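You operate a simulated robot arm through the tools that you are given. There is no shell and no other tool.

You are at the controls of a simulated robot arm. One attempt, no reset.

## Task
Switch the string of lights off and wind it right in.
Fine: lock the reel again.
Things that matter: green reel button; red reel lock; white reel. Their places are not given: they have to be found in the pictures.

The check looks at the end state, three seconds after you hand in, the way a careful person would. Anything else that was tipped, shoved, dropped, spilled or broken makes it a failure.

## Robot
A 6-joint arm with a two-finger parallel gripper, fixed in place. Base frame: the origin is at the foot of the arm, x ahead of it, y to its left, z up. Readings come in mm, degrees, newtons and seconds.
With the tool pointing down near the work surface it reaches from about 360 to 760 mm from the base axis. Its first joint turns from -66.0 to 66.0 degrees. Payload 2.45 kg.
The tool frame sits at the grasp point between the pads (the TCP): z along the fingers, y along the line on which they close. The tips reach 24 mm beyond it. Largest opening 68 mm; finger width 17, thickness 10; the body of the gripper, 40 by 70 mm, starts 41 mm behind the TCP.
Orientation is told as [roll, pitch, yaw] about the base's x, y, z axes, in that order, counted from this pose: with the fingers straight down and closing along the base's y, the tool's x points along the base's -x, its y along +y and its z along -z.

## Interface
- The arm moves only by the tool jog_arm. Its argument "series" is a list of rows, each an object of numbers (a shift or turn left out is 0, a gripper value left out holds the last): "tx", "ty", "tz": the shift along the tool's x, y, z in mm; "wx", "wy", "wz": the turn, a rotation vector about the tool's x, y, z in degrees; "hand": the gripper command, from -1 (shut) to 1 (fully open), values between in proportion. In form: [{"tx": .., "ty": .., "tz": .., "wx": .., "wy": .., "wz": .., "hand": ..}, ...]. A call has 1 to 20 rows; each row shifts and turns the commanded pose from where the row before left it, along the tool's axes as they then stand. Each row takes 0.2 s and may step no farther than 50 mm and 8.6 degrees from the row before; otherwise, or with a gripper value out of range, the whole call is refused. A pose out of reach is approached as far as the arm can. The call stops where the force on the tool passes 40 N (or 10 N more than at its start, if that is more) or the arm is blocked; 0.2 s more then pass. Each finger travels about 108 mm/s and halts on what it meets, pressing with about 24 N; the grip force reading is that of the motor and also rises with nothing between the fingers. The clock runs only during rows and for 0.2 s after the last one: add rows that do not move to give the fingers time. The reply holds the time, the measured pose of the TCP, the force on the tool along the base axes, the opening and the grip force, in the units named above and with some noise, with the torque about the TCP (base axes, N m) and any sound that the robot's microphone picked up, and new pictures: "show" is both (left out), scene, wrist or none.
- Cameras (640 x 400 px; columns grow to the right, rows downward): "scene" is fixed at [163.1, 408, 1490.8]; the picture's right is [-0.82, -0.57, 0.00], its down [-0.26, 0.38, -0.89] and it looks along [0.50, -0.73, -0.46] (base axes); focal length 352 px, centre (320, 200). "wrist" rides on the gripper at [84, 11, -75] in the tool frame; the picture's right is [-0.13, 0.99, 0.00], its down [-0.60, -0.08, -0.79] and it looks along [-0.79, -0.10, 0.61] (tool axes); focal length 251 px, centre (320, 200).
- pixel_to_xyz(camera, pixels): there is no depth. For up to 12 entries [column, row, z] of the newest picture of that camera ("zoom" is the newest enlarged one), the place [x, y] in the base frame at which the ray of that pixel passes the height z, good to about 2 mm, but the place of the scene camera against the robot may be out by one fixed shift of up to 18 mm in any direction. No time passes.
- close_up(camera, box): a new picture of the part [left, top, right, bottom] of that camera's present view, enlarged. No time passes.
- sign_off(): hands the job in; it is judged then, once.

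Leave the gripper open and the arm clear of the work at the hand-in unless told otherwise.

The tools are called after "Call:" as name(argument=value, ...) on one line, values as JSON. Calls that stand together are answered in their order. jog_arm: Moves the arm, as the interface text tells. Its arguments: {"type":"object","properties":{"series":{"type":"array","items":{"type":"object","properties":{"tx":{"type":"number"},"ty":{"type":"number"},"tz":{"type":"number"},"wx":{"type":"number"},"wy":{"type":"number"},"wz":{"type":"number"},"hand":{"type":"number"}}}},"show":{"type":"string","enum":["both","scene","wrist","none"]}},"required":["series"]} The other tools are called the same way: pixel_to_xyz (camera, pixels) gives the place at which the rays of pixels pass given heights; close_up (camera, box) takes an enlarged picture of a part of a camera's view; sign_off () hands the job in.

At the start:

```text
time: 0.0
position: [499.3, -59.8, 1255.7]
tcp_rot: [0.1, -0.1, 0.0]
ft_force: [0.0, -0.1, 0.0]
torque: [0.01, 0.0, 0.02]
finger_gap: 67.9
grasp_force: 0.1
```

scene: 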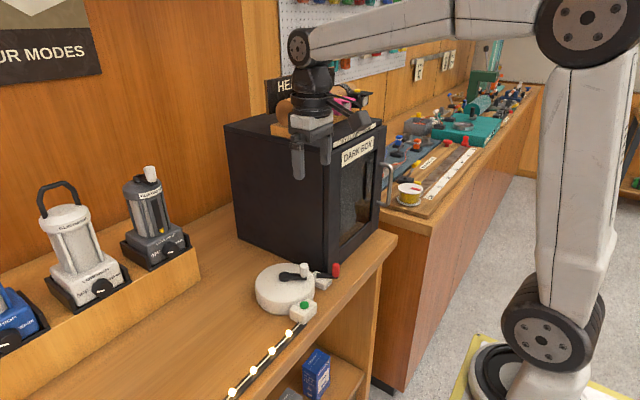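
wrist: 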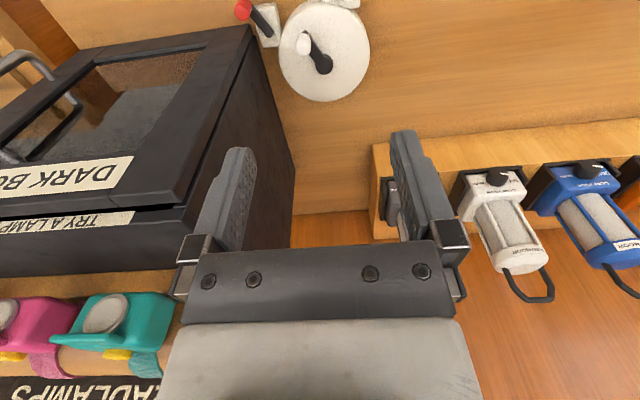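

I see a white reel around scene pixel (285,288), with a green button near (304,305), a red lock lever near (335,270), and a lit string running down-left. I'll take enlarged pictures of it first.

Call:
close_up(camera="scene", box=[220, 240, 380, 340])

Call:
close_up(camera="wrist", box=[200, 0, 440, 150])

Call:
close_up(camera="scene", box=[140, 250, 400, 400])

```text
4.00 times, centred on (300, 290) of scene
```

zoom: 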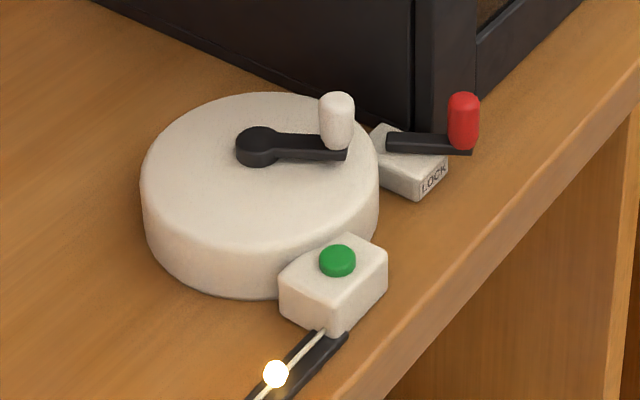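

```text
2.67 times, centred on (320, 75) of wrist
```

zoom: 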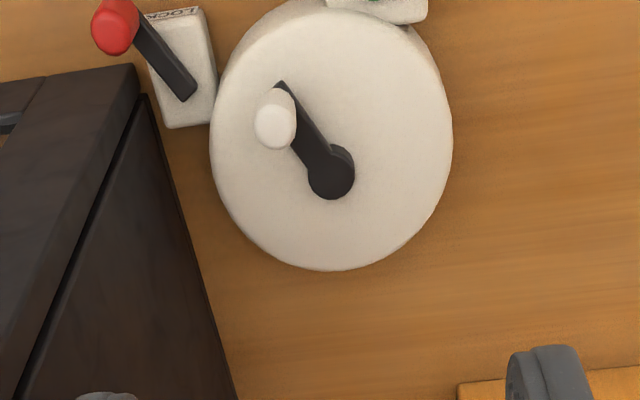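

```text
2.46 times, centred on (270, 325) of scene
```

zoom: 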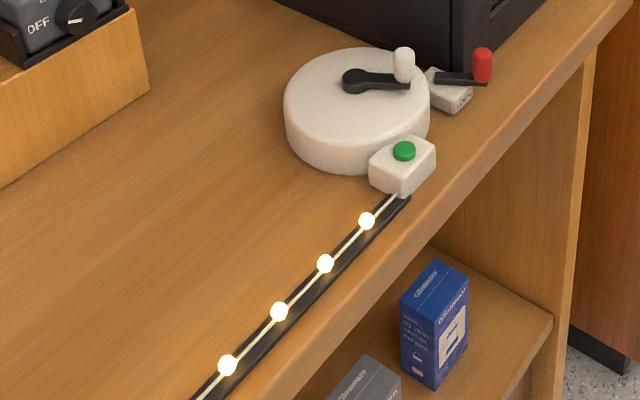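

The reel hub triangulates to roughly (573, -60, 980). The wrist picture cuts off the green button at the top edge. I'll move the tool 80 mm back (base -x) at the same height for a full wrist view of the reel, the button and the lock.

Call:
jog_arm(series=[{"tx": 40, "hand": 1}, {"tx": 40}, {}])

```text
time: 0.8
position: [420.0, -62.0, 1255.7]
tcp_rot: [0.0, 0.1, 0.0]
ft_force: [0.5, 0.2, 0.1]
torque: [0.01, 0.04, 0.04]
finger_gap: 67.9
grasp_force: 0.0
```

scene: 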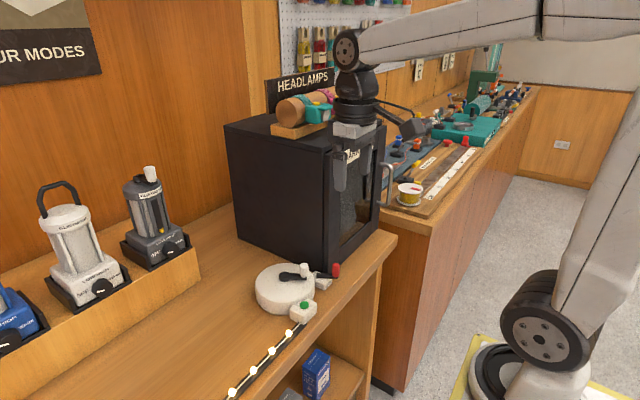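
wrist: 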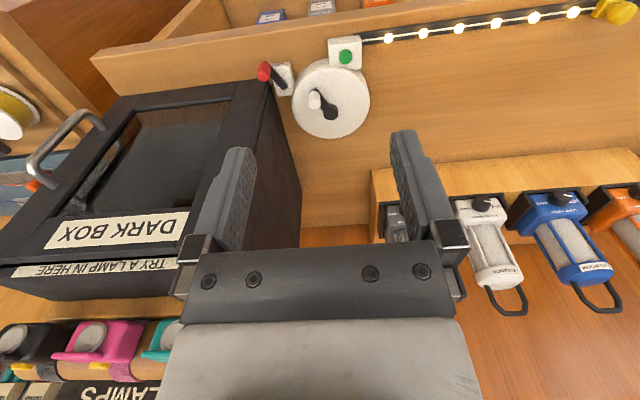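

The wrist picture now shows everything: button at about (345,57), reel centre at (325,108), lock at (275,75), and the string running right to a yellow thing at (612,10). I'll zoom in on the details.

Call:
close_up(camera="wrist", box=[240, 30, 400, 150])

Call:
close_up(camera="wrist", box=[320, 0, 640, 100])

Call:
pixel_to_xyz(camera="wrist", pixels=[[327, 111, 980], [345, 57, 980], [345, 57, 960], [263, 73, 980], [315, 100, 1000], [612, 10, 940], [298, 232, 940], [240, 140, 1200], [327, 111, 940]])

Call:
pixel_to_xyz(camera="scene", pixels=[[284, 277, 980], [304, 305, 980], [304, 305, 960], [336, 270, 980], [304, 270, 1000]])

```text
3.33 times, centred on (320, 90) of wrist
```

zoom: 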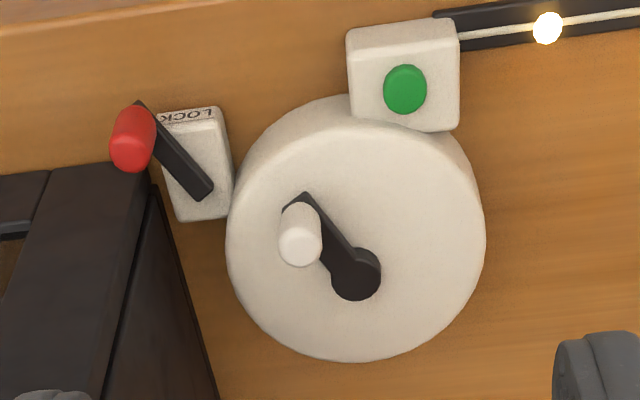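

```text
2.00 times, centred on (480, 50) of wrist
```

zoom: 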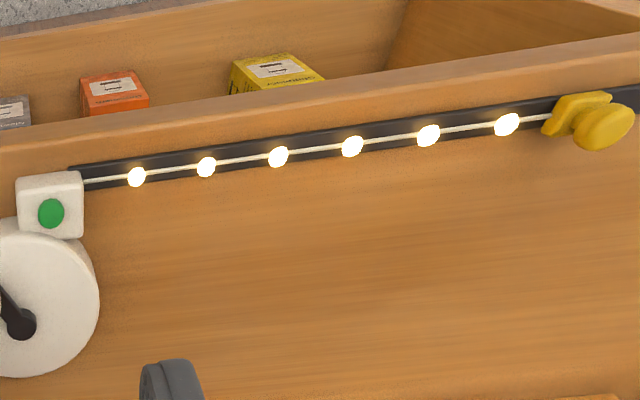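

```text
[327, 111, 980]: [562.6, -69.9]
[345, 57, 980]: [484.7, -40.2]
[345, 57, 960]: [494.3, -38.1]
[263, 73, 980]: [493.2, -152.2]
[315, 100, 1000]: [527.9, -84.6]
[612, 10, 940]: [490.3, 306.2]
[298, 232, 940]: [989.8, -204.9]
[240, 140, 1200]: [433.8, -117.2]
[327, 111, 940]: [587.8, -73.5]
```

```text
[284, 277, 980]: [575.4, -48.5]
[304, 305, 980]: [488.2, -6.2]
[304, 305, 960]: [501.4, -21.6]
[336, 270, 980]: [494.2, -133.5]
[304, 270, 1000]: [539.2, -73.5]
```

I want more accurate heights and the box's edges before lowering the arm. I'll query the box's corner pixels and the counter line.

Call:
pixel_to_xyz(camera="wrist", pixels=[[268, 85, 920], [268, 85, 940], [190, 262, 1150], [190, 262, 1180], [190, 262, 1200], [300, 230, 920], [335, 40, 920], [296, 180, 920]])

Call:
pixel_to_xyz(camera="scene", pixels=[[326, 271, 920], [328, 150, 1150], [328, 150, 1180], [328, 150, 1200], [237, 238, 920], [225, 126, 1180]])

Call:
close_up(camera="wrist", box=[160, 60, 320, 310])

```text
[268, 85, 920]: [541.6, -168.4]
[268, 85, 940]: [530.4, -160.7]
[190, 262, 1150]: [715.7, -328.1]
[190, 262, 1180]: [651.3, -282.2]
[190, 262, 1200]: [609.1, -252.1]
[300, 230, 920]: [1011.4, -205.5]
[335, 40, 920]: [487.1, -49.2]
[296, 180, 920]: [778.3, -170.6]
```

```text
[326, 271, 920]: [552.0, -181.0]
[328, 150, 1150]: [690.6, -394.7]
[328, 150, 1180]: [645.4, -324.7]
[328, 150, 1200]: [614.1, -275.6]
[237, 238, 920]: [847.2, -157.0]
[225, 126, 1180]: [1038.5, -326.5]
```

```text
1.60 times, centred on (240, 185) of wrist
```

zoom: 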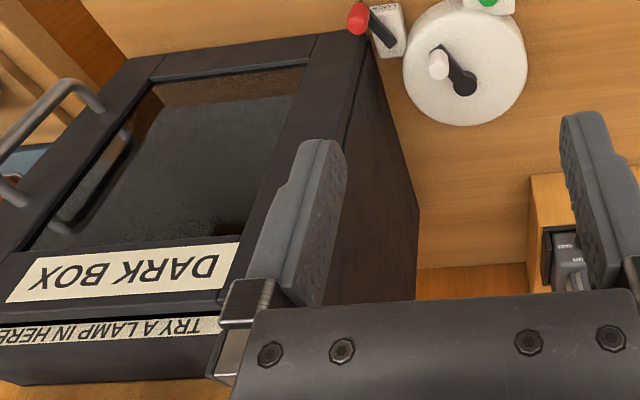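

The box's right side sits at y≈-168 and its front at x≈541, so moving down at y≈-50 clears it. I'll go to about (490, -50, 1150) for a closer look at the reel.

Call:
jog_arm(series=[{"tx": -25, "ty": 4, "tz": 35}, {"tx": -25, "ty": 4, "tz": 35}, {"tx": -20, "ty": 4, "tz": 35}, {}])

```text
time: 1.8
position: [490.0, -50.5, 1150.6]
tcp_rot: [0.0, 0.0, 0.0]
ft_force: [-0.3, 0.1, -0.5]
torque: [0.0, 0.01, 0.02]
finger_gap: 68.1
grasp_force: 0.2
```

scene: 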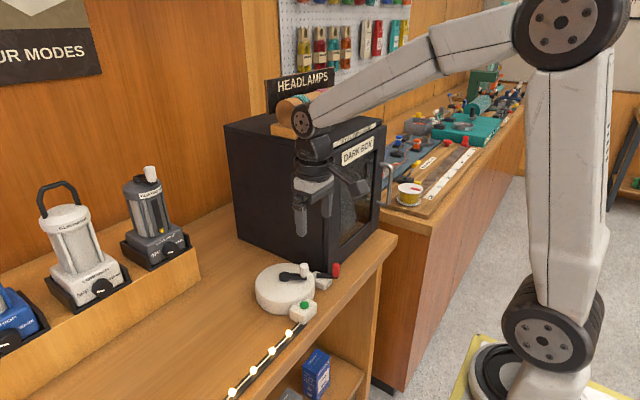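
wrist: 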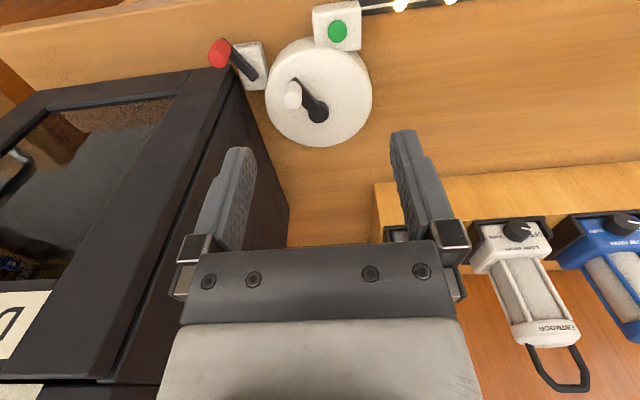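

Call:
close_up(camera="wrist", box=[200, 0, 392, 120])

```text
3.33 times, centred on (296, 60) of wrist
```

zoom: 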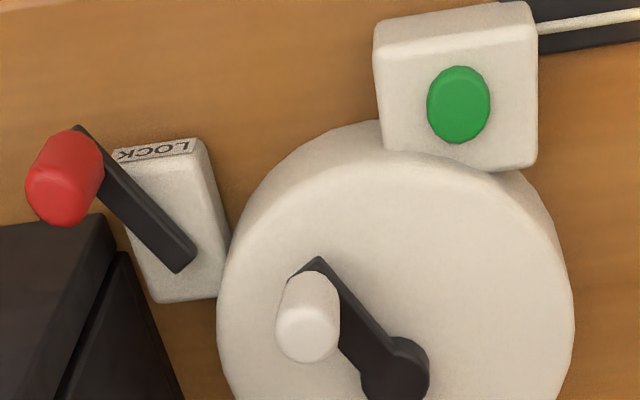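

The button, lock and reel are clear in the zoom: button (458,105), red knob top (65,195), lever pivot (180,255), white knob top (308,335), hub (395,375). I'll convert these at several heights.

Call:
pixel_to_xyz(camera="zoom", pixels=[[458, 105, 950], [458, 105, 930], [65, 195, 970], [65, 195, 950], [308, 335, 970], [308, 335, 950], [395, 375, 950], [395, 375, 930], [180, 255, 940], [90, 140, 940]])

Call:
close_up(camera="scene", box=[250, 250, 350, 330])

```text
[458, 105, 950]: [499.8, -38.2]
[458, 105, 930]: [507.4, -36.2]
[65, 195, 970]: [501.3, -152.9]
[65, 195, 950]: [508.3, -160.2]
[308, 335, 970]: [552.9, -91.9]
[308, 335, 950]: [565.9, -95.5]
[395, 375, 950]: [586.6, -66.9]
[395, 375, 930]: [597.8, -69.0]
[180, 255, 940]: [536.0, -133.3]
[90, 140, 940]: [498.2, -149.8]
```

```text
5.00 times, centred on (300, 290) of scene
```

zoom: 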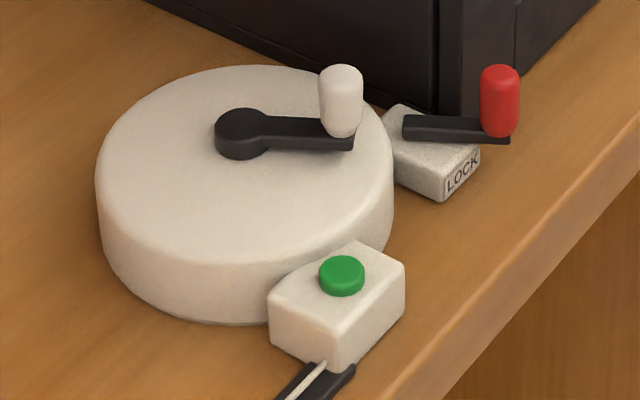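

The green button comes out at about (501, -36) with its top near z 950. I'll close the fingers and come down to 25 mm above it (TCP z≈1000, tips at 976), then check.

Call:
jog_arm(series=[{"tx": -11, "ty": 14.5, "hand": -1}, {"tz": 40}, {"tz": 40}, {"tz": 40}, {"tz": 30}, {}])

```text
time: 3.2
position: [500.9, -34.2, 1000.6]
tcp_rot: [0.1, -0.1, 0.0]
ft_force: [-0.5, 0.8, 1.0]
torque: [0.0, -0.01, -0.02]
finger_gap: 0.1
grasp_force: 23.6
```

scene: 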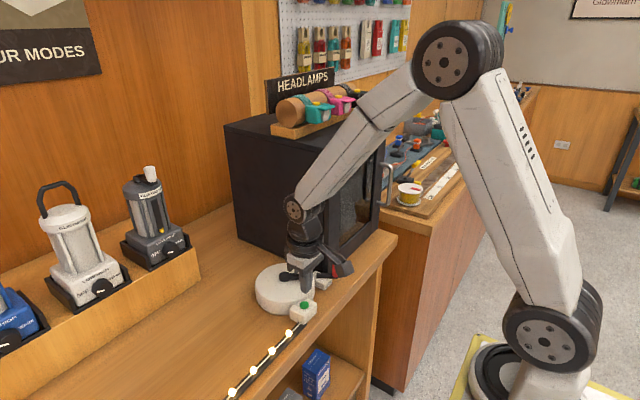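
wrist: 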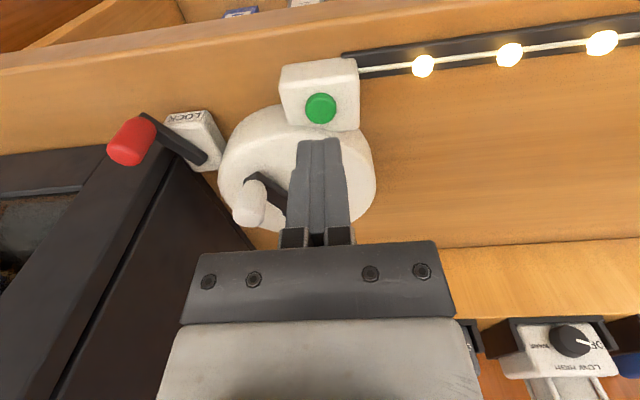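

In the wrist picture the fingertips are at (320,140) and the button at (320,108). I'll zoom in and recompute the button's place from this closer view.

Call:
close_up(camera="wrist", box=[240, 40, 400, 140])

Call:
pixel_to_xyz(camera="wrist", pixels=[[320, 108, 950], [320, 108, 940], [320, 108, 930], [320, 108, 920], [130, 150, 960], [130, 150, 950], [130, 150, 940], [320, 141, 976]])

```text
4.00 times, centred on (320, 90) of wrist
```

zoom: 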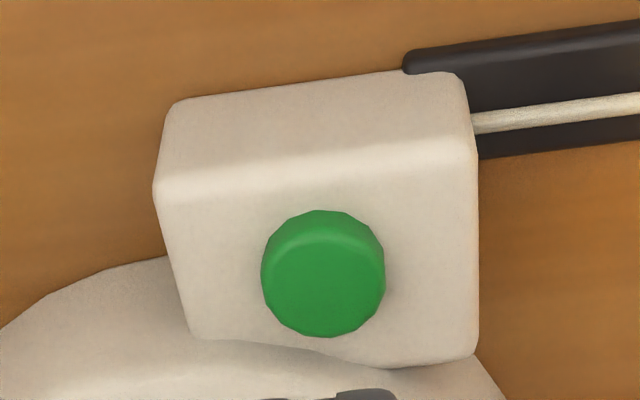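

```text
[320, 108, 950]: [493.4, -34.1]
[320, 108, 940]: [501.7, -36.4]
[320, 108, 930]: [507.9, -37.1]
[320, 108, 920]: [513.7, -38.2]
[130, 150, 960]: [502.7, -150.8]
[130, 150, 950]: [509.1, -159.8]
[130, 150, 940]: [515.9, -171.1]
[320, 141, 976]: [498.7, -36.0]
```

The two views agree on the button top at about (507.5, -36, 931). I'll shift 6 mm forward and come down until the tips are about 8 mm above it.

Call:
jog_arm(series=[{"tx": -6.5, "ty": -1.5}, {"tz": 20}, {"tz": 17}, {}])

```text
time: 4.2
position: [509.2, -34.7, 963.7]
tcp_rot: [0.0, 0.0, 0.0]
ft_force: [0.5, 0.2, 0.4]
torque: [-0.01, 0.01, 0.0]
finger_gap: 0.2
grasp_force: 24.0
```

scene: 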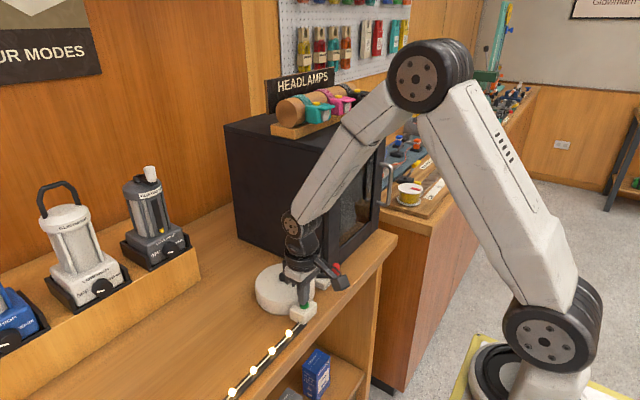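
wrist: 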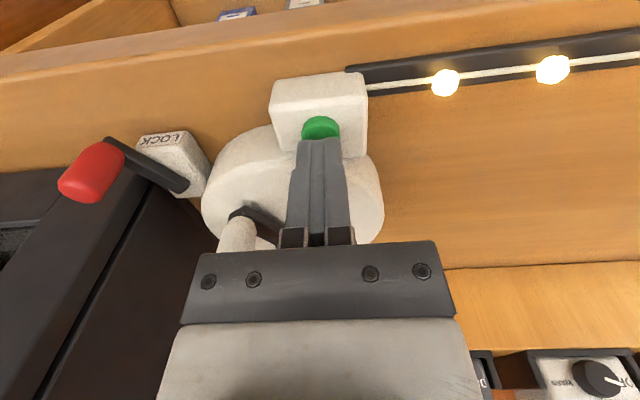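

The fingertips line up with the button in column and sit just above it. I'll press down in 2 mm steps.

Call:
jog_arm(series=[{"tz": 2}, {"tz": 2}, {"tz": 2}, {"tz": 2}, {"tz": 2}, {}], show="wrist")

```text
time: 5.6
position: [507.1, -34.3, 955.2]
tcp_rot: [0.0, -0.2, 0.0]
ft_force: [-7.5, 1.1, 22.7]
torque: [-0.01, 0.19, -0.02]
finger_gap: 0.0
grasp_force: 23.6
heard: click
```

wrist: 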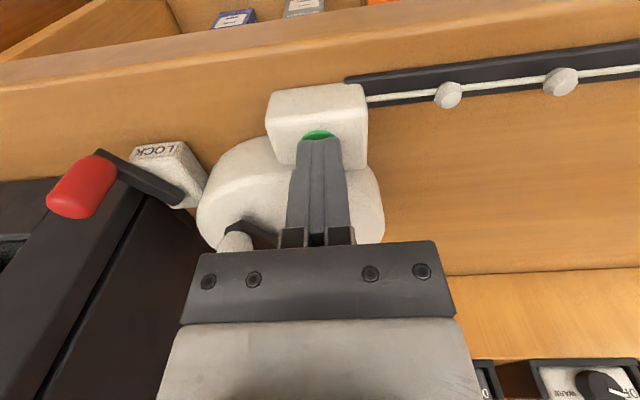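

I heard a click, and the bulbs now look grey, so they're off. I'll lift straight up to release the button and check it stays off.

Call:
jog_arm(series=[{"tz": -5}, {"tz": -20}, {"tz": -40}, {"tz": -40}, {}])

```text
time: 6.8
position: [504.9, -34.2, 1059.4]
tcp_rot: [0.0, 0.0, 0.0]
ft_force: [0.6, 0.2, -0.5]
torque: [0.0, 0.0, 0.0]
finger_gap: 0.0
grasp_force: 23.3
```

scene: 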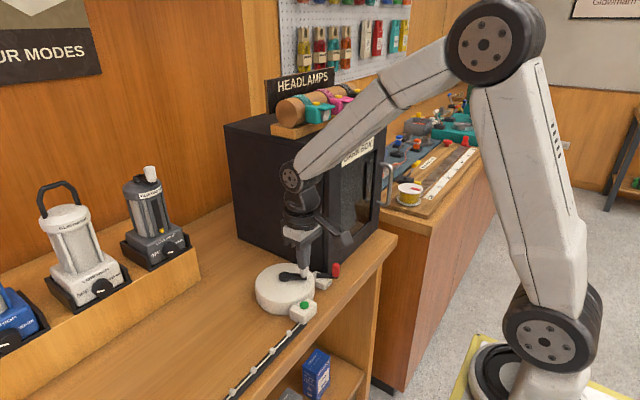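
wrist: 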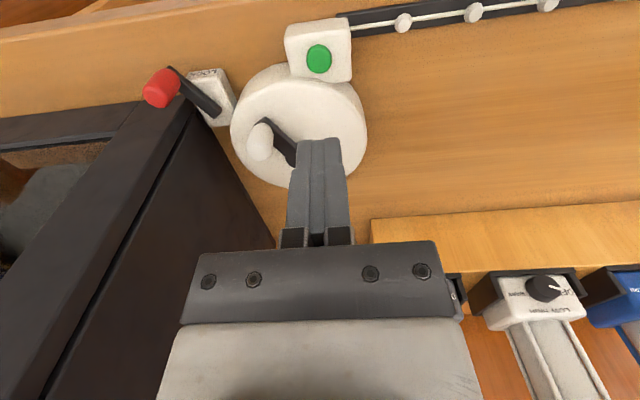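

The lights stay off after release. Next is the lock. I'll move back and over in front of it, to about (455, -140, 1090), and look closely at the lever and its pivot.

Call:
jog_arm(series=[{"tx": 25, "tz": -15}, {"tx": 25, "tz": -15}, {"ty": -35}, {"ty": -35}, {"ty": -36}, {}])

Call:
close_up(camera="wrist", box=[224, 20, 416, 140])

```text
time: 8.2
position: [457.6, -141.4, 1087.2]
tcp_rot: [0.1, 0.0, 0.0]
ft_force: [-0.4, -0.4, 0.0]
torque: [0.0, 0.02, 0.02]
finger_gap: 0.0
grasp_force: 23.8
```

scene: 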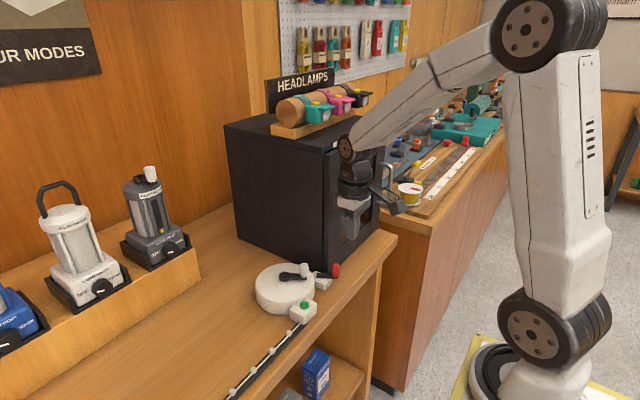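
wrist: 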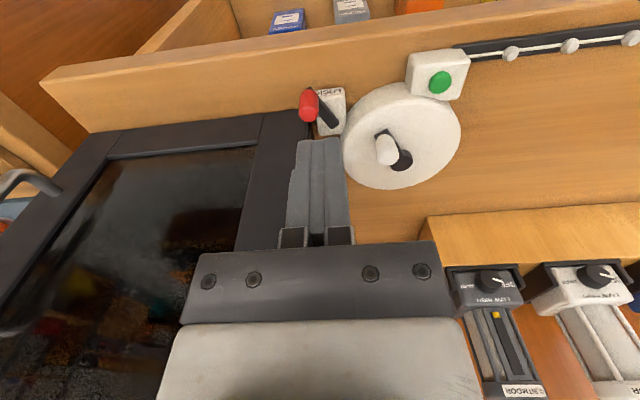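

```text
3.33 times, centred on (320, 80) of wrist
```

zoom: 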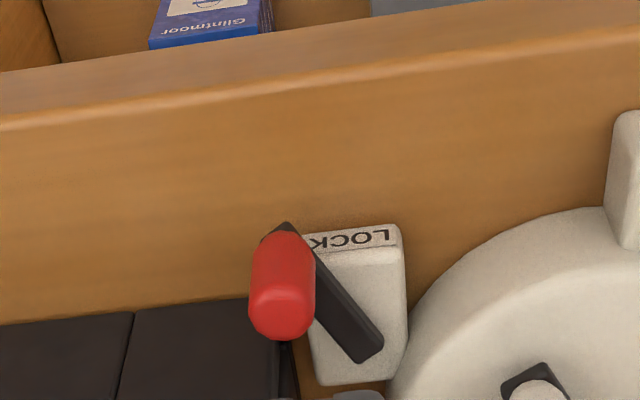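

The lever runs from its pivot near zoom (365,345) to the red knob, whose base is at (285,240) and top at about (280,315). I'll convert those.

Call:
pixel_to_xyz(camera="zoom", pixels=[[280, 315, 960], [280, 315, 950], [280, 315, 940], [360, 340, 930], [360, 340, 920], [285, 235, 930], [285, 235, 920], [350, 380, 910], [350, 380, 900], [400, 225, 915], [537, 395, 950], [537, 395, 970]])

```text
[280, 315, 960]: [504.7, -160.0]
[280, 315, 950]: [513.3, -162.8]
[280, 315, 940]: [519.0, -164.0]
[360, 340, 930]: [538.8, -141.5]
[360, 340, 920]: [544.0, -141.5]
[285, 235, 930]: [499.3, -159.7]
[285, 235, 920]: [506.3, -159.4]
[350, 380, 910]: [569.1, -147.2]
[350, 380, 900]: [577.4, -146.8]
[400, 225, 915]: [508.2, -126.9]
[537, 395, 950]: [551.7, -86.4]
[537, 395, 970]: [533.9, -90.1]
```

The red knob stands at about (508, -160) with its top near z 952, and the lever pivot is near (538, -138). The box face is close behind, so I'll tilt the tool 15° with the wrist leaning back toward the robot. Then I'll open to about 36 mm and approach to 20 mm above the knob.

Call:
jog_arm(series=[{"wy": -7.5, "hand": 0.06}, {"wy": -7.5}, {"tx": -8, "tz": 34, "ty": -6.2}, {"tx": -8, "tz": 34, "ty": -6.2}, {"tx": -8, "tz": 30, "ty": -6.2}, {}])

Call:
close_up(camera="wrist", box=[224, 60, 416, 180])

Call:
close_up(camera="scene", box=[260, 180, 420, 300])

```text
time: 9.6
position: [504.8, -161.2, 999.4]
tcp_rot: [0.2, -14.9, 0.0]
ft_force: [-22.6, 2.6, 10.6]
torque: [-0.26, -1.48, -0.18]
finger_gap: 35.8
grasp_force: 0.0
```

scene: 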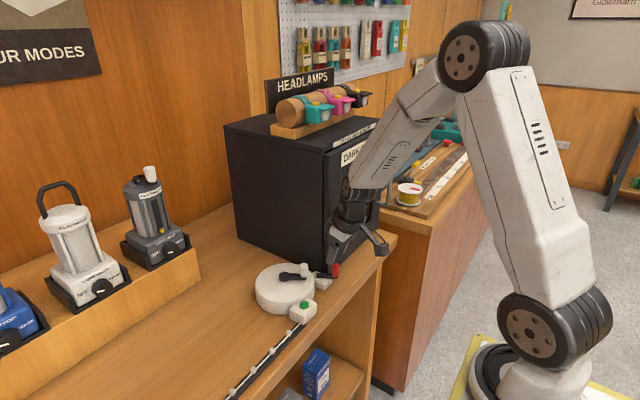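
wrist: 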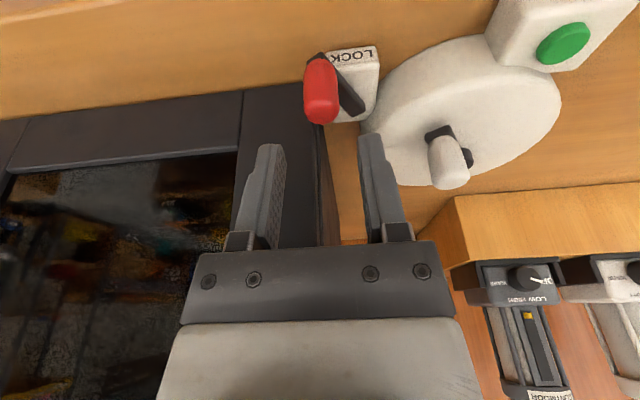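

```text
3.33 times, centred on (320, 120) of wrist
```

zoom: 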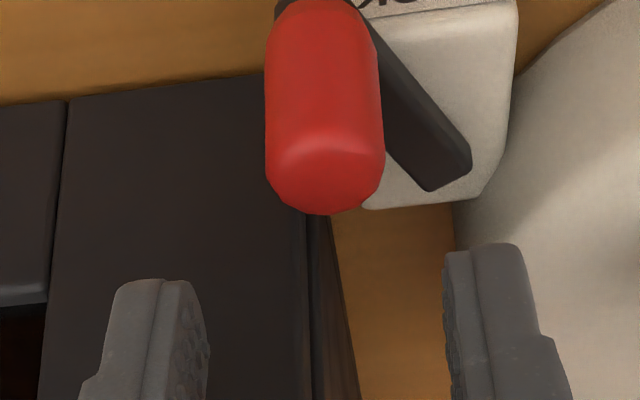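

```text
3.33 times, centred on (340, 240) of scene
```

zoom: 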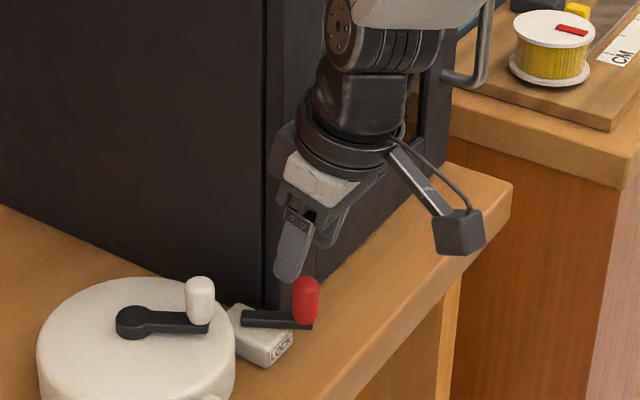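

The force reads -22.6 N in x, so the wrist is touching the box face. I'll back straight off toward the robot before trying a steeper tilt.

Call:
jog_arm(series=[{"tx": 20, "tz": -10}, {"tx": 15, "tz": -10}, {}])

Call:
close_up(camera="scene", box=[220, 110, 400, 290])

```text
time: 10.4
position: [466.4, -160.9, 1011.8]
tcp_rot: [0.0, -15.0, 0.0]
ft_force: [0.5, 0.4, 0.2]
torque: [0.0, -0.03, 0.0]
finger_gap: 36.1
grasp_force: 0.1
```

scene: 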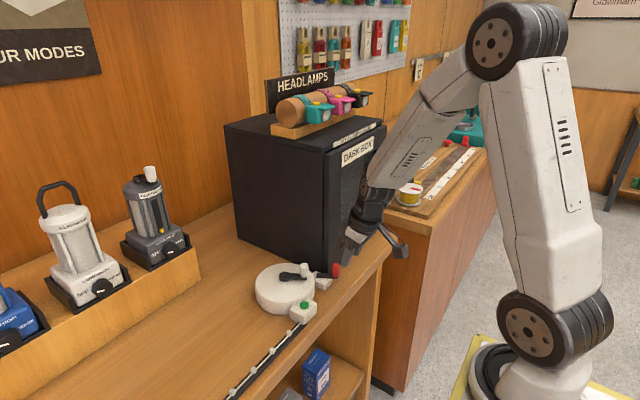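
wrist: 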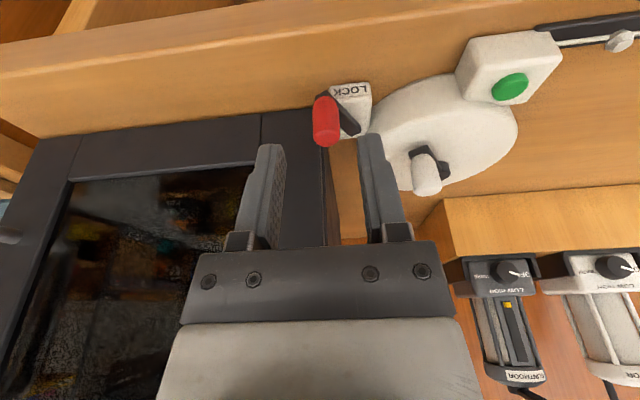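

```text
2.22 times, centred on (310, 200) of scene
```

zoom: 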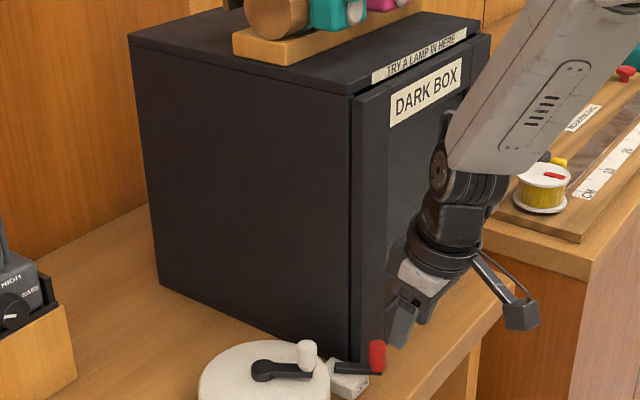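

Contact is cleared and the box corner is still at scene (326,271), so nothing shifted. The door face must be near x≈523, just behind the knob. I'll use this low view to fix the knob position and the door edge.

Call:
close_up(camera="wrist", box=[240, 60, 400, 160])

Call:
pixel_to_xyz(camera="zoom", pixels=[[350, 310, 960], [350, 310, 955], [350, 310, 950], [350, 310, 945], [325, 145, 930], [325, 145, 920], [325, 145, 915], [465, 285, 930], [465, 285, 920], [330, 330, 920]])

```text
4.00 times, centred on (320, 110) of wrist
```

zoom: 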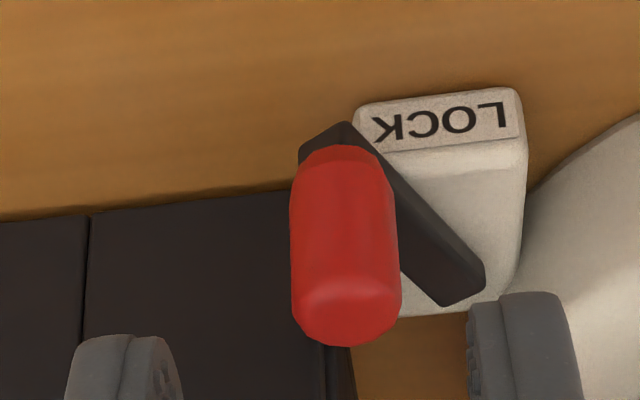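

```text
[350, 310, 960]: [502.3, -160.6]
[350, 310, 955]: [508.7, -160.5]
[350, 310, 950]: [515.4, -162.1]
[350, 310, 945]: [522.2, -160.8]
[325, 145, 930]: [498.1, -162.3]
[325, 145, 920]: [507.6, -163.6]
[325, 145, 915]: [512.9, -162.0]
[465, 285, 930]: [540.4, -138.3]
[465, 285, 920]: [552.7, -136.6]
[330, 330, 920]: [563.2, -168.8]
```

The knob top is at (508.5, -160.5, 955), the lever top near z 922, and the pivot near (540, -140). The box corner blocks any turn away from the robot's left, so the lever must swing toward +y. I'll close the fingers, tilt to 25° and go down on the knob's right (-y) side, at tip (505, -183, 936). That leaves the knob free to be pushed toward +y.

Call:
jog_arm(series=[{"wy": -5, "ty": -11, "hand": -1}, {"wy": -5, "ty": -11}, {}, {"tx": -1, "tz": 20}, {"tx": -1, "tz": 20}, {}])

Call:
close_up(camera="wrist", box=[240, 60, 400, 160])

Call:
close_up(camera="scene", box=[260, 180, 420, 300])

```text
time: 11.8
position: [484.1, -178.7, 974.7]
tcp_rot: [0.0, -25.0, 0.0]
ft_force: [0.4, -0.1, -0.1]
torque: [-0.01, 0.01, 0.07]
finger_gap: 0.0
grasp_force: 23.0
```

scene: 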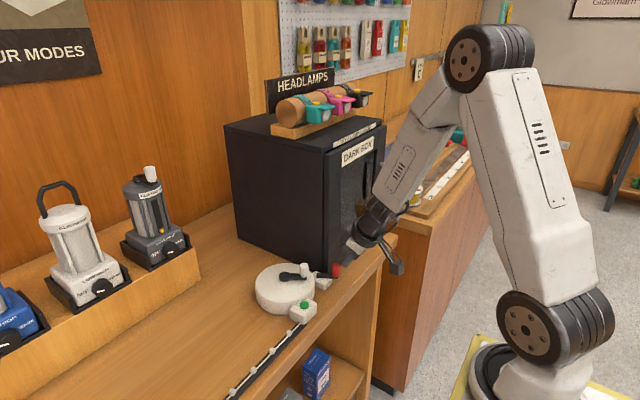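
wrist: 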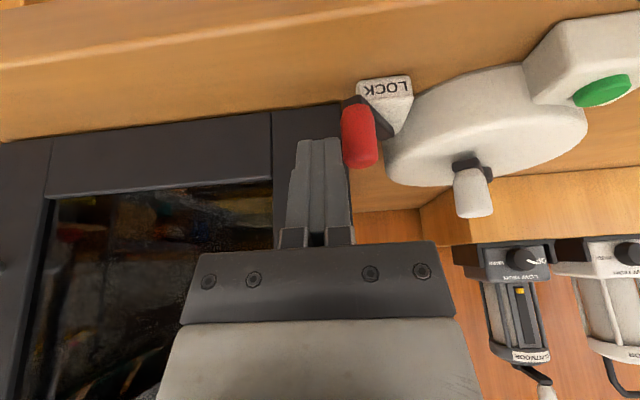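

```text
4.00 times, centred on (320, 110) of wrist
```

zoom: 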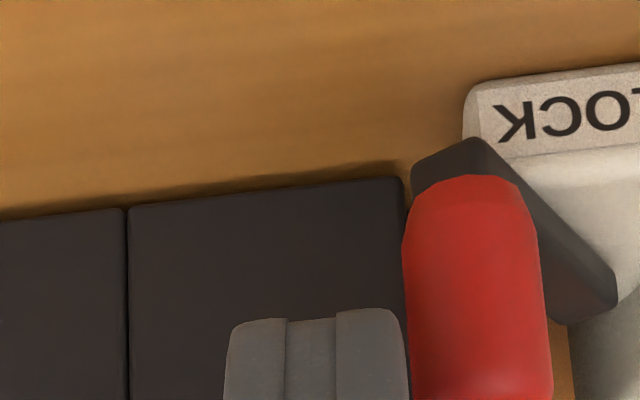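

```text
3.33 times, centred on (340, 240) of scene
```

zoom: 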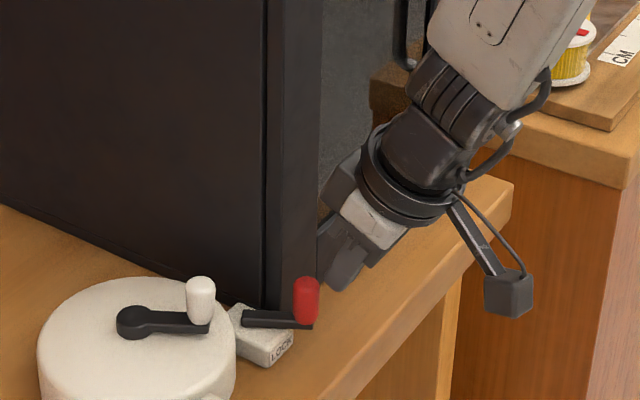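

The finger's left edge (zoom column 407) nearly overlaps the knob's edge (405), so I'll shift 6 mm more to -y. Then I'll advance the last 20 mm along the finger direction.

Call:
jog_arm(series=[{"ty": -6}, {"tx": -1, "tz": 10}, {"tx": 0, "tz": 10}, {}])

Call:
close_up(camera="wrist", box=[260, 80, 420, 180])

Call:
close_up(camera="scene", box=[260, 210, 380, 300])

```text
time: 12.8
position: [494.0, -187.2, 957.9]
tcp_rot: [0.0, -25.0, 0.0]
ft_force: [-0.4, -0.3, 0.6]
torque: [-0.01, -0.05, 0.0]
finger_gap: 0.0
grasp_force: 23.2
```

scene: 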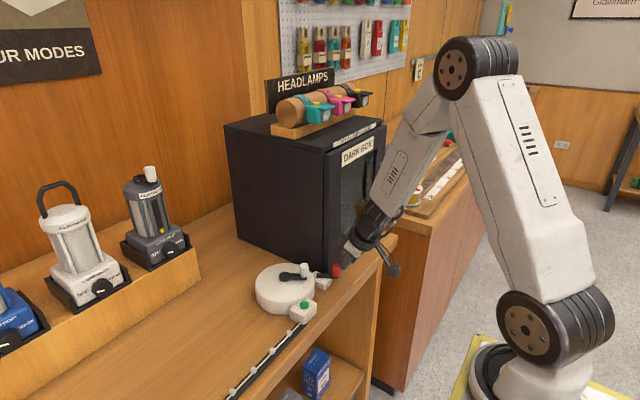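
wrist: 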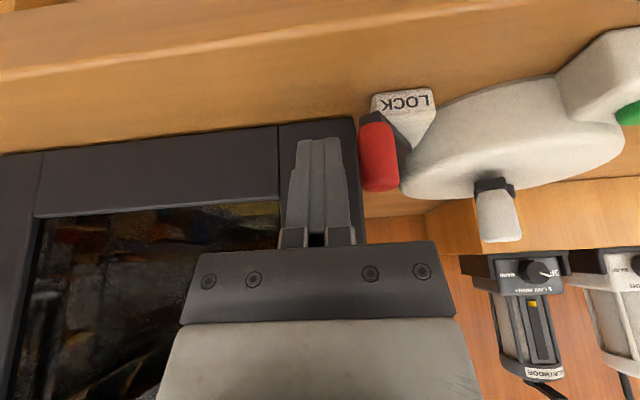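

```text
4.00 times, centred on (340, 130) of wrist
```

zoom: 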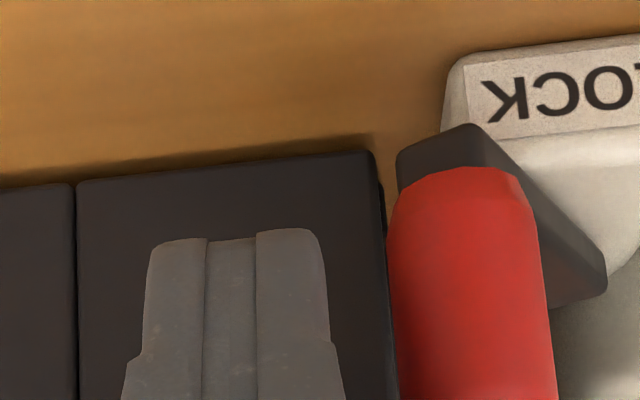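

```text
4.44 times, centred on (320, 255) of scene
```

zoom: 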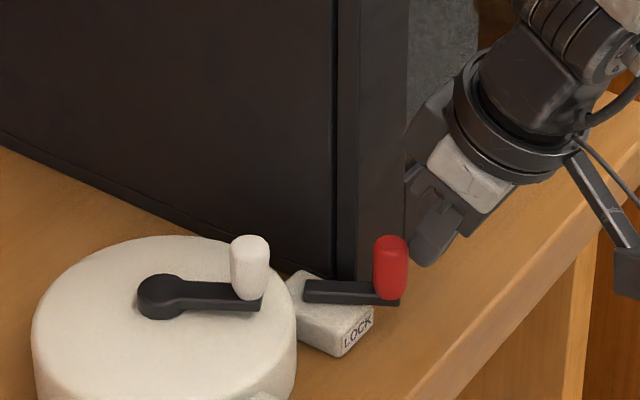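

The fingertip is now beside the knob with about 9 mm of gap. I'll push toward +y in small steps and watch whether the lever turns.

Call:
jog_arm(series=[{"ty": 4}, {"ty": 4}, {"ty": 4}, {"ty": 4}, {"ty": 4}, {}])

Call:
close_up(camera="wrist", box=[260, 60, 452, 180])

```text
time: 14.2
position: [493.5, -167.5, 958.1]
tcp_rot: [0.1, -25.0, 0.0]
ft_force: [-9.7, -4.9, 6.3]
torque: [0.01, 0.05, 0.07]
finger_gap: 0.0
grasp_force: 24.0
```

scene: 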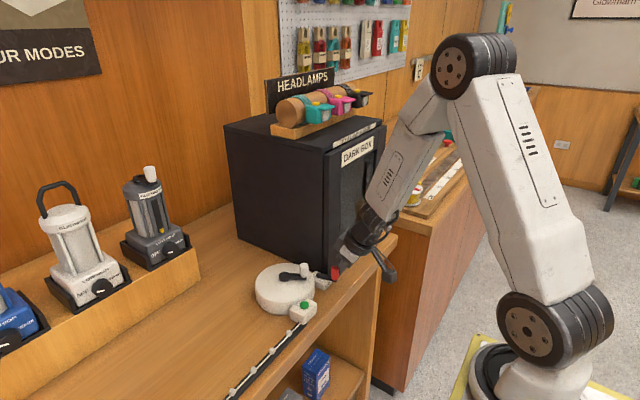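
wrist: 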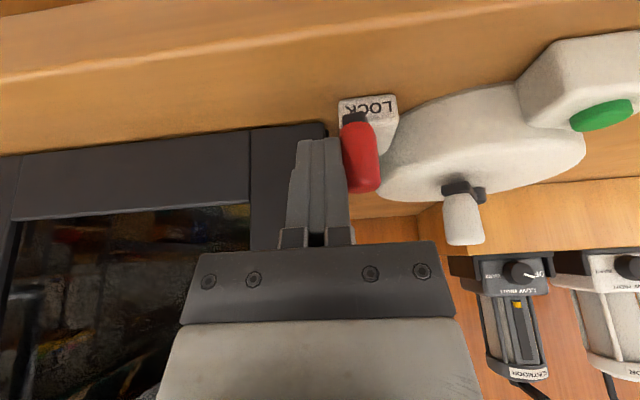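

```text
3.33 times, centred on (356, 120) of wrist
```

zoom: 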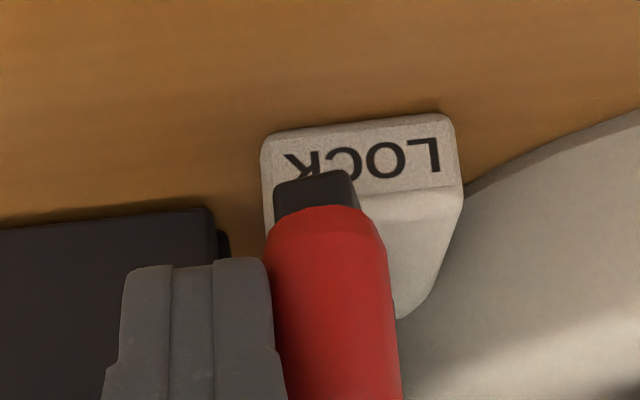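

The lever is turning freely: its tip has moved onto the "K" of LOCK, with light forces. I'll keep pushing toward +y.

Call:
jog_arm(series=[{"ty": 4}, {"ty": 4}, {"ty": 4}, {"ty": 4}, {"ty": 4}, {}])

Call:
close_up(camera="wrist", box=[260, 60, 452, 180])

```text
time: 15.6
position: [493.9, -146.4, 956.2]
tcp_rot: [0.0, -25.0, 0.0]
ft_force: [0.4, 0.4, 0.1]
torque: [-0.02, -0.04, 0.01]
finger_gap: 0.0
grasp_force: 23.4
```

scene: 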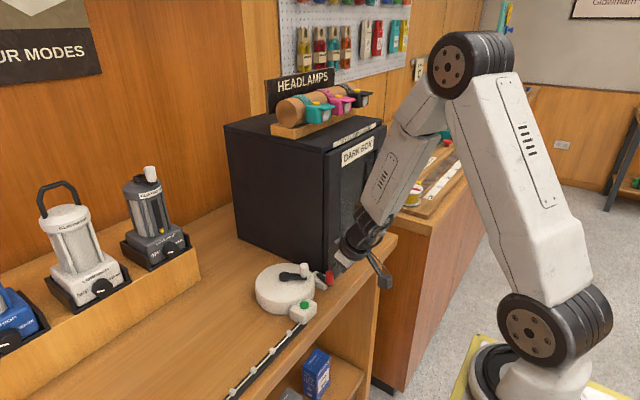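
wrist: 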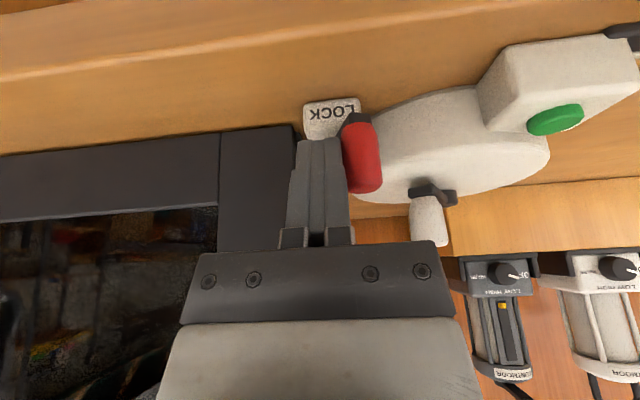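

```text
3.33 times, centred on (356, 120) of wrist
```

zoom: 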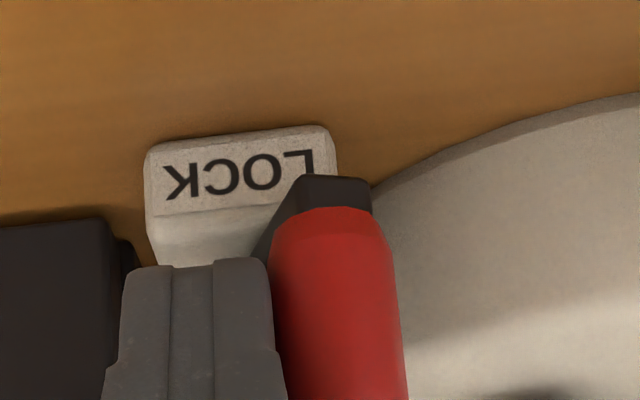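

The force has dropped to zero and the lever is past the "L". I'll keep pushing gently until it meets its end stop.

Call:
jog_arm(series=[{"ty": 4}, {"ty": 4}, {"ty": 4}, {}])

Call:
close_up(camera="wrist", box=[260, 60, 452, 180])

```text
time: 16.6
position: [493.7, -139.9, 958.0]
tcp_rot: [-0.3, -25.0, -0.2]
ft_force: [6.5, -30.0, -9.2]
torque: [-0.56, 0.03, -0.43]
finger_gap: 0.0
grasp_force: 23.9
```

scene: 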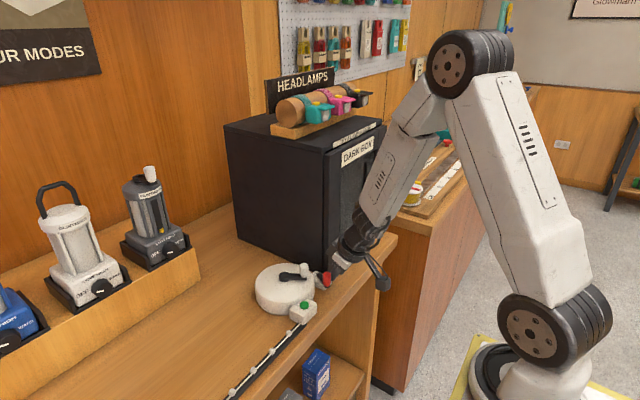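
wrist: 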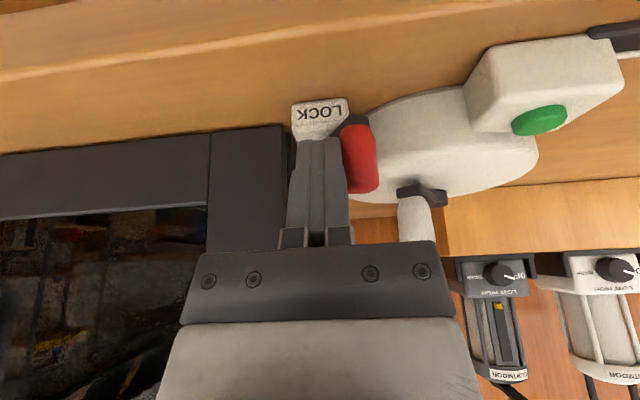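

```text
3.33 times, centred on (356, 120) of wrist
```

zoom: 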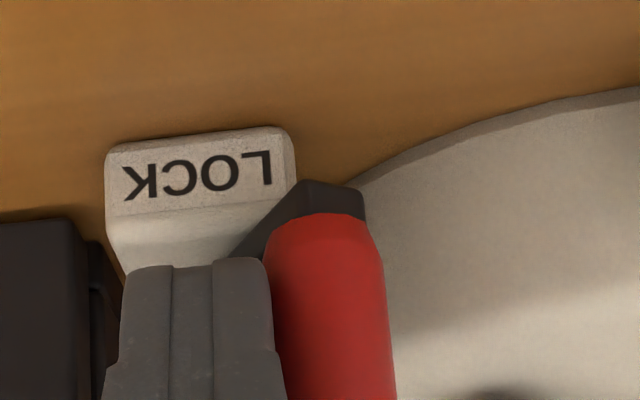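

The -30 N in y is the end stop, so the lever is fully swung to the other side. I'll back off 10 mm to -y, then withdraw along the tool axis and check that the lever stays.

Call:
jog_arm(series=[{"ty": -6}, {"ty": -8}, {"tz": -30}, {"tz": -40}, {"tz": -40, "tx": 15}, {}])

Call:
close_up(camera="wrist", box=[260, 20, 452, 140])

Call:
close_up(camera="scene", box=[250, 240, 370, 330])

```text
time: 18.0
position: [432.8, -147.6, 1048.8]
tcp_rot: [0.0, -25.0, 0.0]
ft_force: [0.5, 0.1, -0.5]
torque: [0.01, -0.03, 0.04]
finger_gap: 0.1
grasp_force: 23.3
```

scene: 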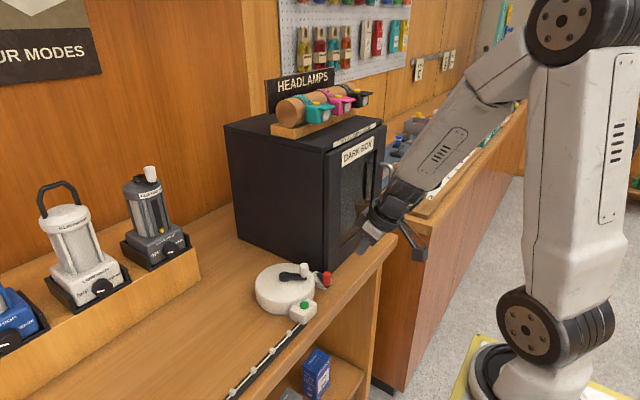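
wrist: 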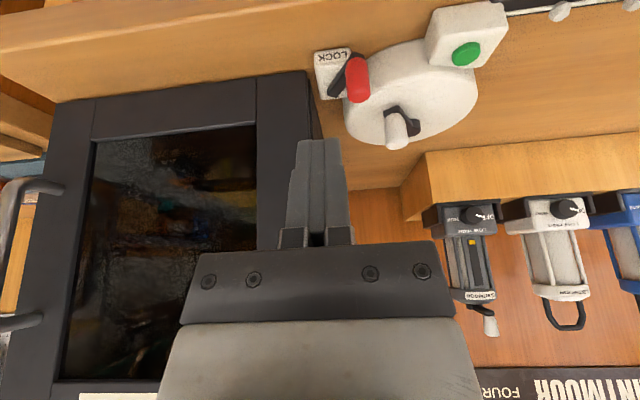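

```text
3.33 times, centred on (356, 80) of wrist
```

zoom: 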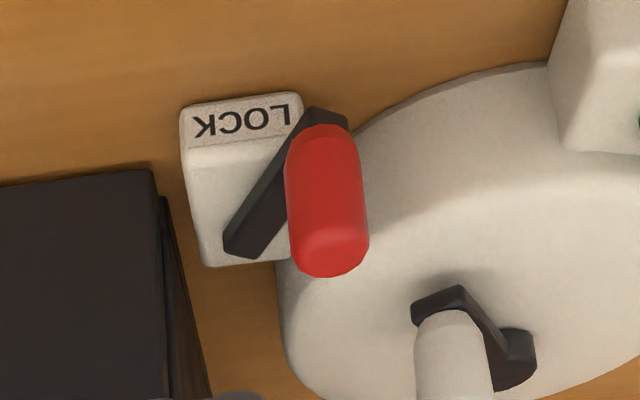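

```text
4.44 times, centred on (310, 285) of scene
```

zoom: 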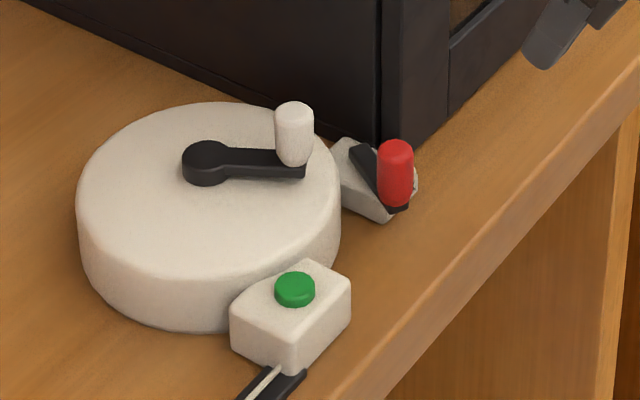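

The lever stays at its new position. Next I need the exact place of the crank. I'll bring the tool upright, open the fingers so I can see between them, and go to about (490, -66, 1060).

Call:
jog_arm(series=[{"wy": 8.4, "hand": 1}, {"wy": 8.4}, {"wy": 8.2}, {"ty": 40.8, "tx": -20, "tz": -11}, {"ty": 40.8, "tx": -37}, {}])

Call:
close_up(camera="wrist", box=[224, 90, 416, 210])

```text
refused: row 5 steps farther than a row can; nothing moved
```

```text
3.33 times, centred on (320, 150) of wrist
```

zoom: 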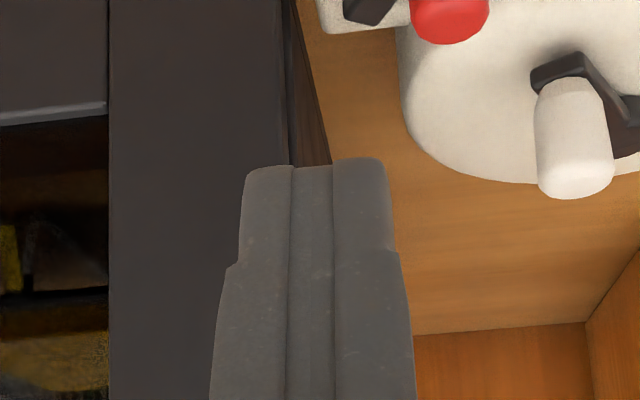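

That call was refused because one row stepped over 50 mm. I'll split the same move into smaller rows.

Call:
jog_arm(series=[{"wy": 8.4, "hand": 1}, {"wy": 8.4}, {"wy": 8.2}, {"ty": 30, "tx": -15, "tz": -11}, {"ty": 30, "tx": -20}, {"ty": 21, "tx": -22}, {}])

Call:
close_up(camera="wrist", box=[224, 90, 416, 210])

```text
time: 19.6
position: [490.8, -67.8, 1061.7]
tcp_rot: [0.0, 0.0, 0.0]
ft_force: [0.5, 0.3, 0.7]
torque: [-0.02, -0.03, -0.01]
finger_gap: 67.9
grasp_force: 0.0
```

scene: 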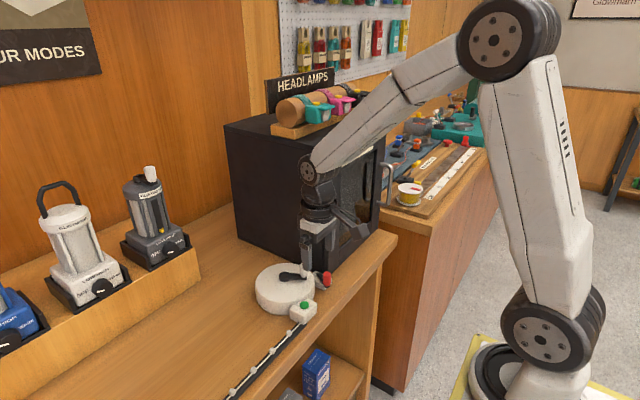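
wrist: 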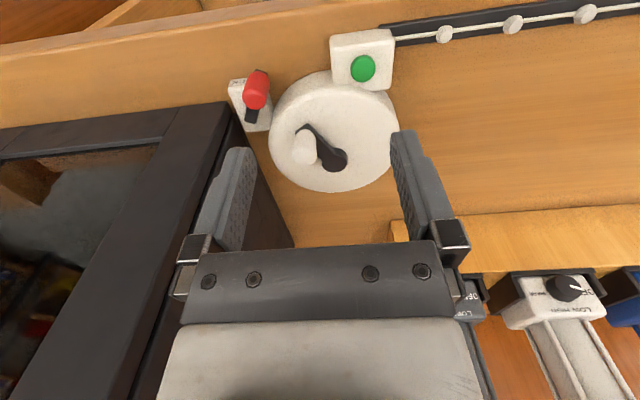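

```text
3.33 times, centred on (320, 150) of wrist
```

zoom: 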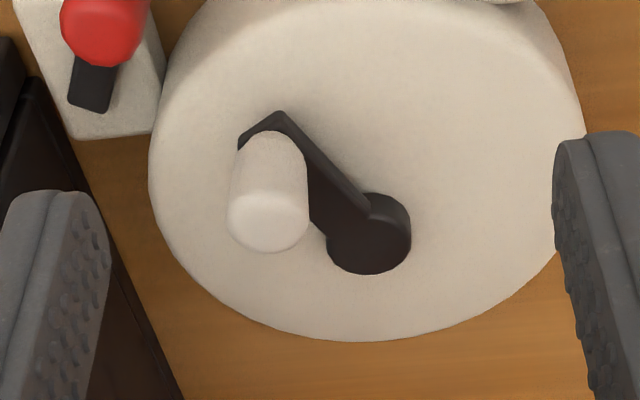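

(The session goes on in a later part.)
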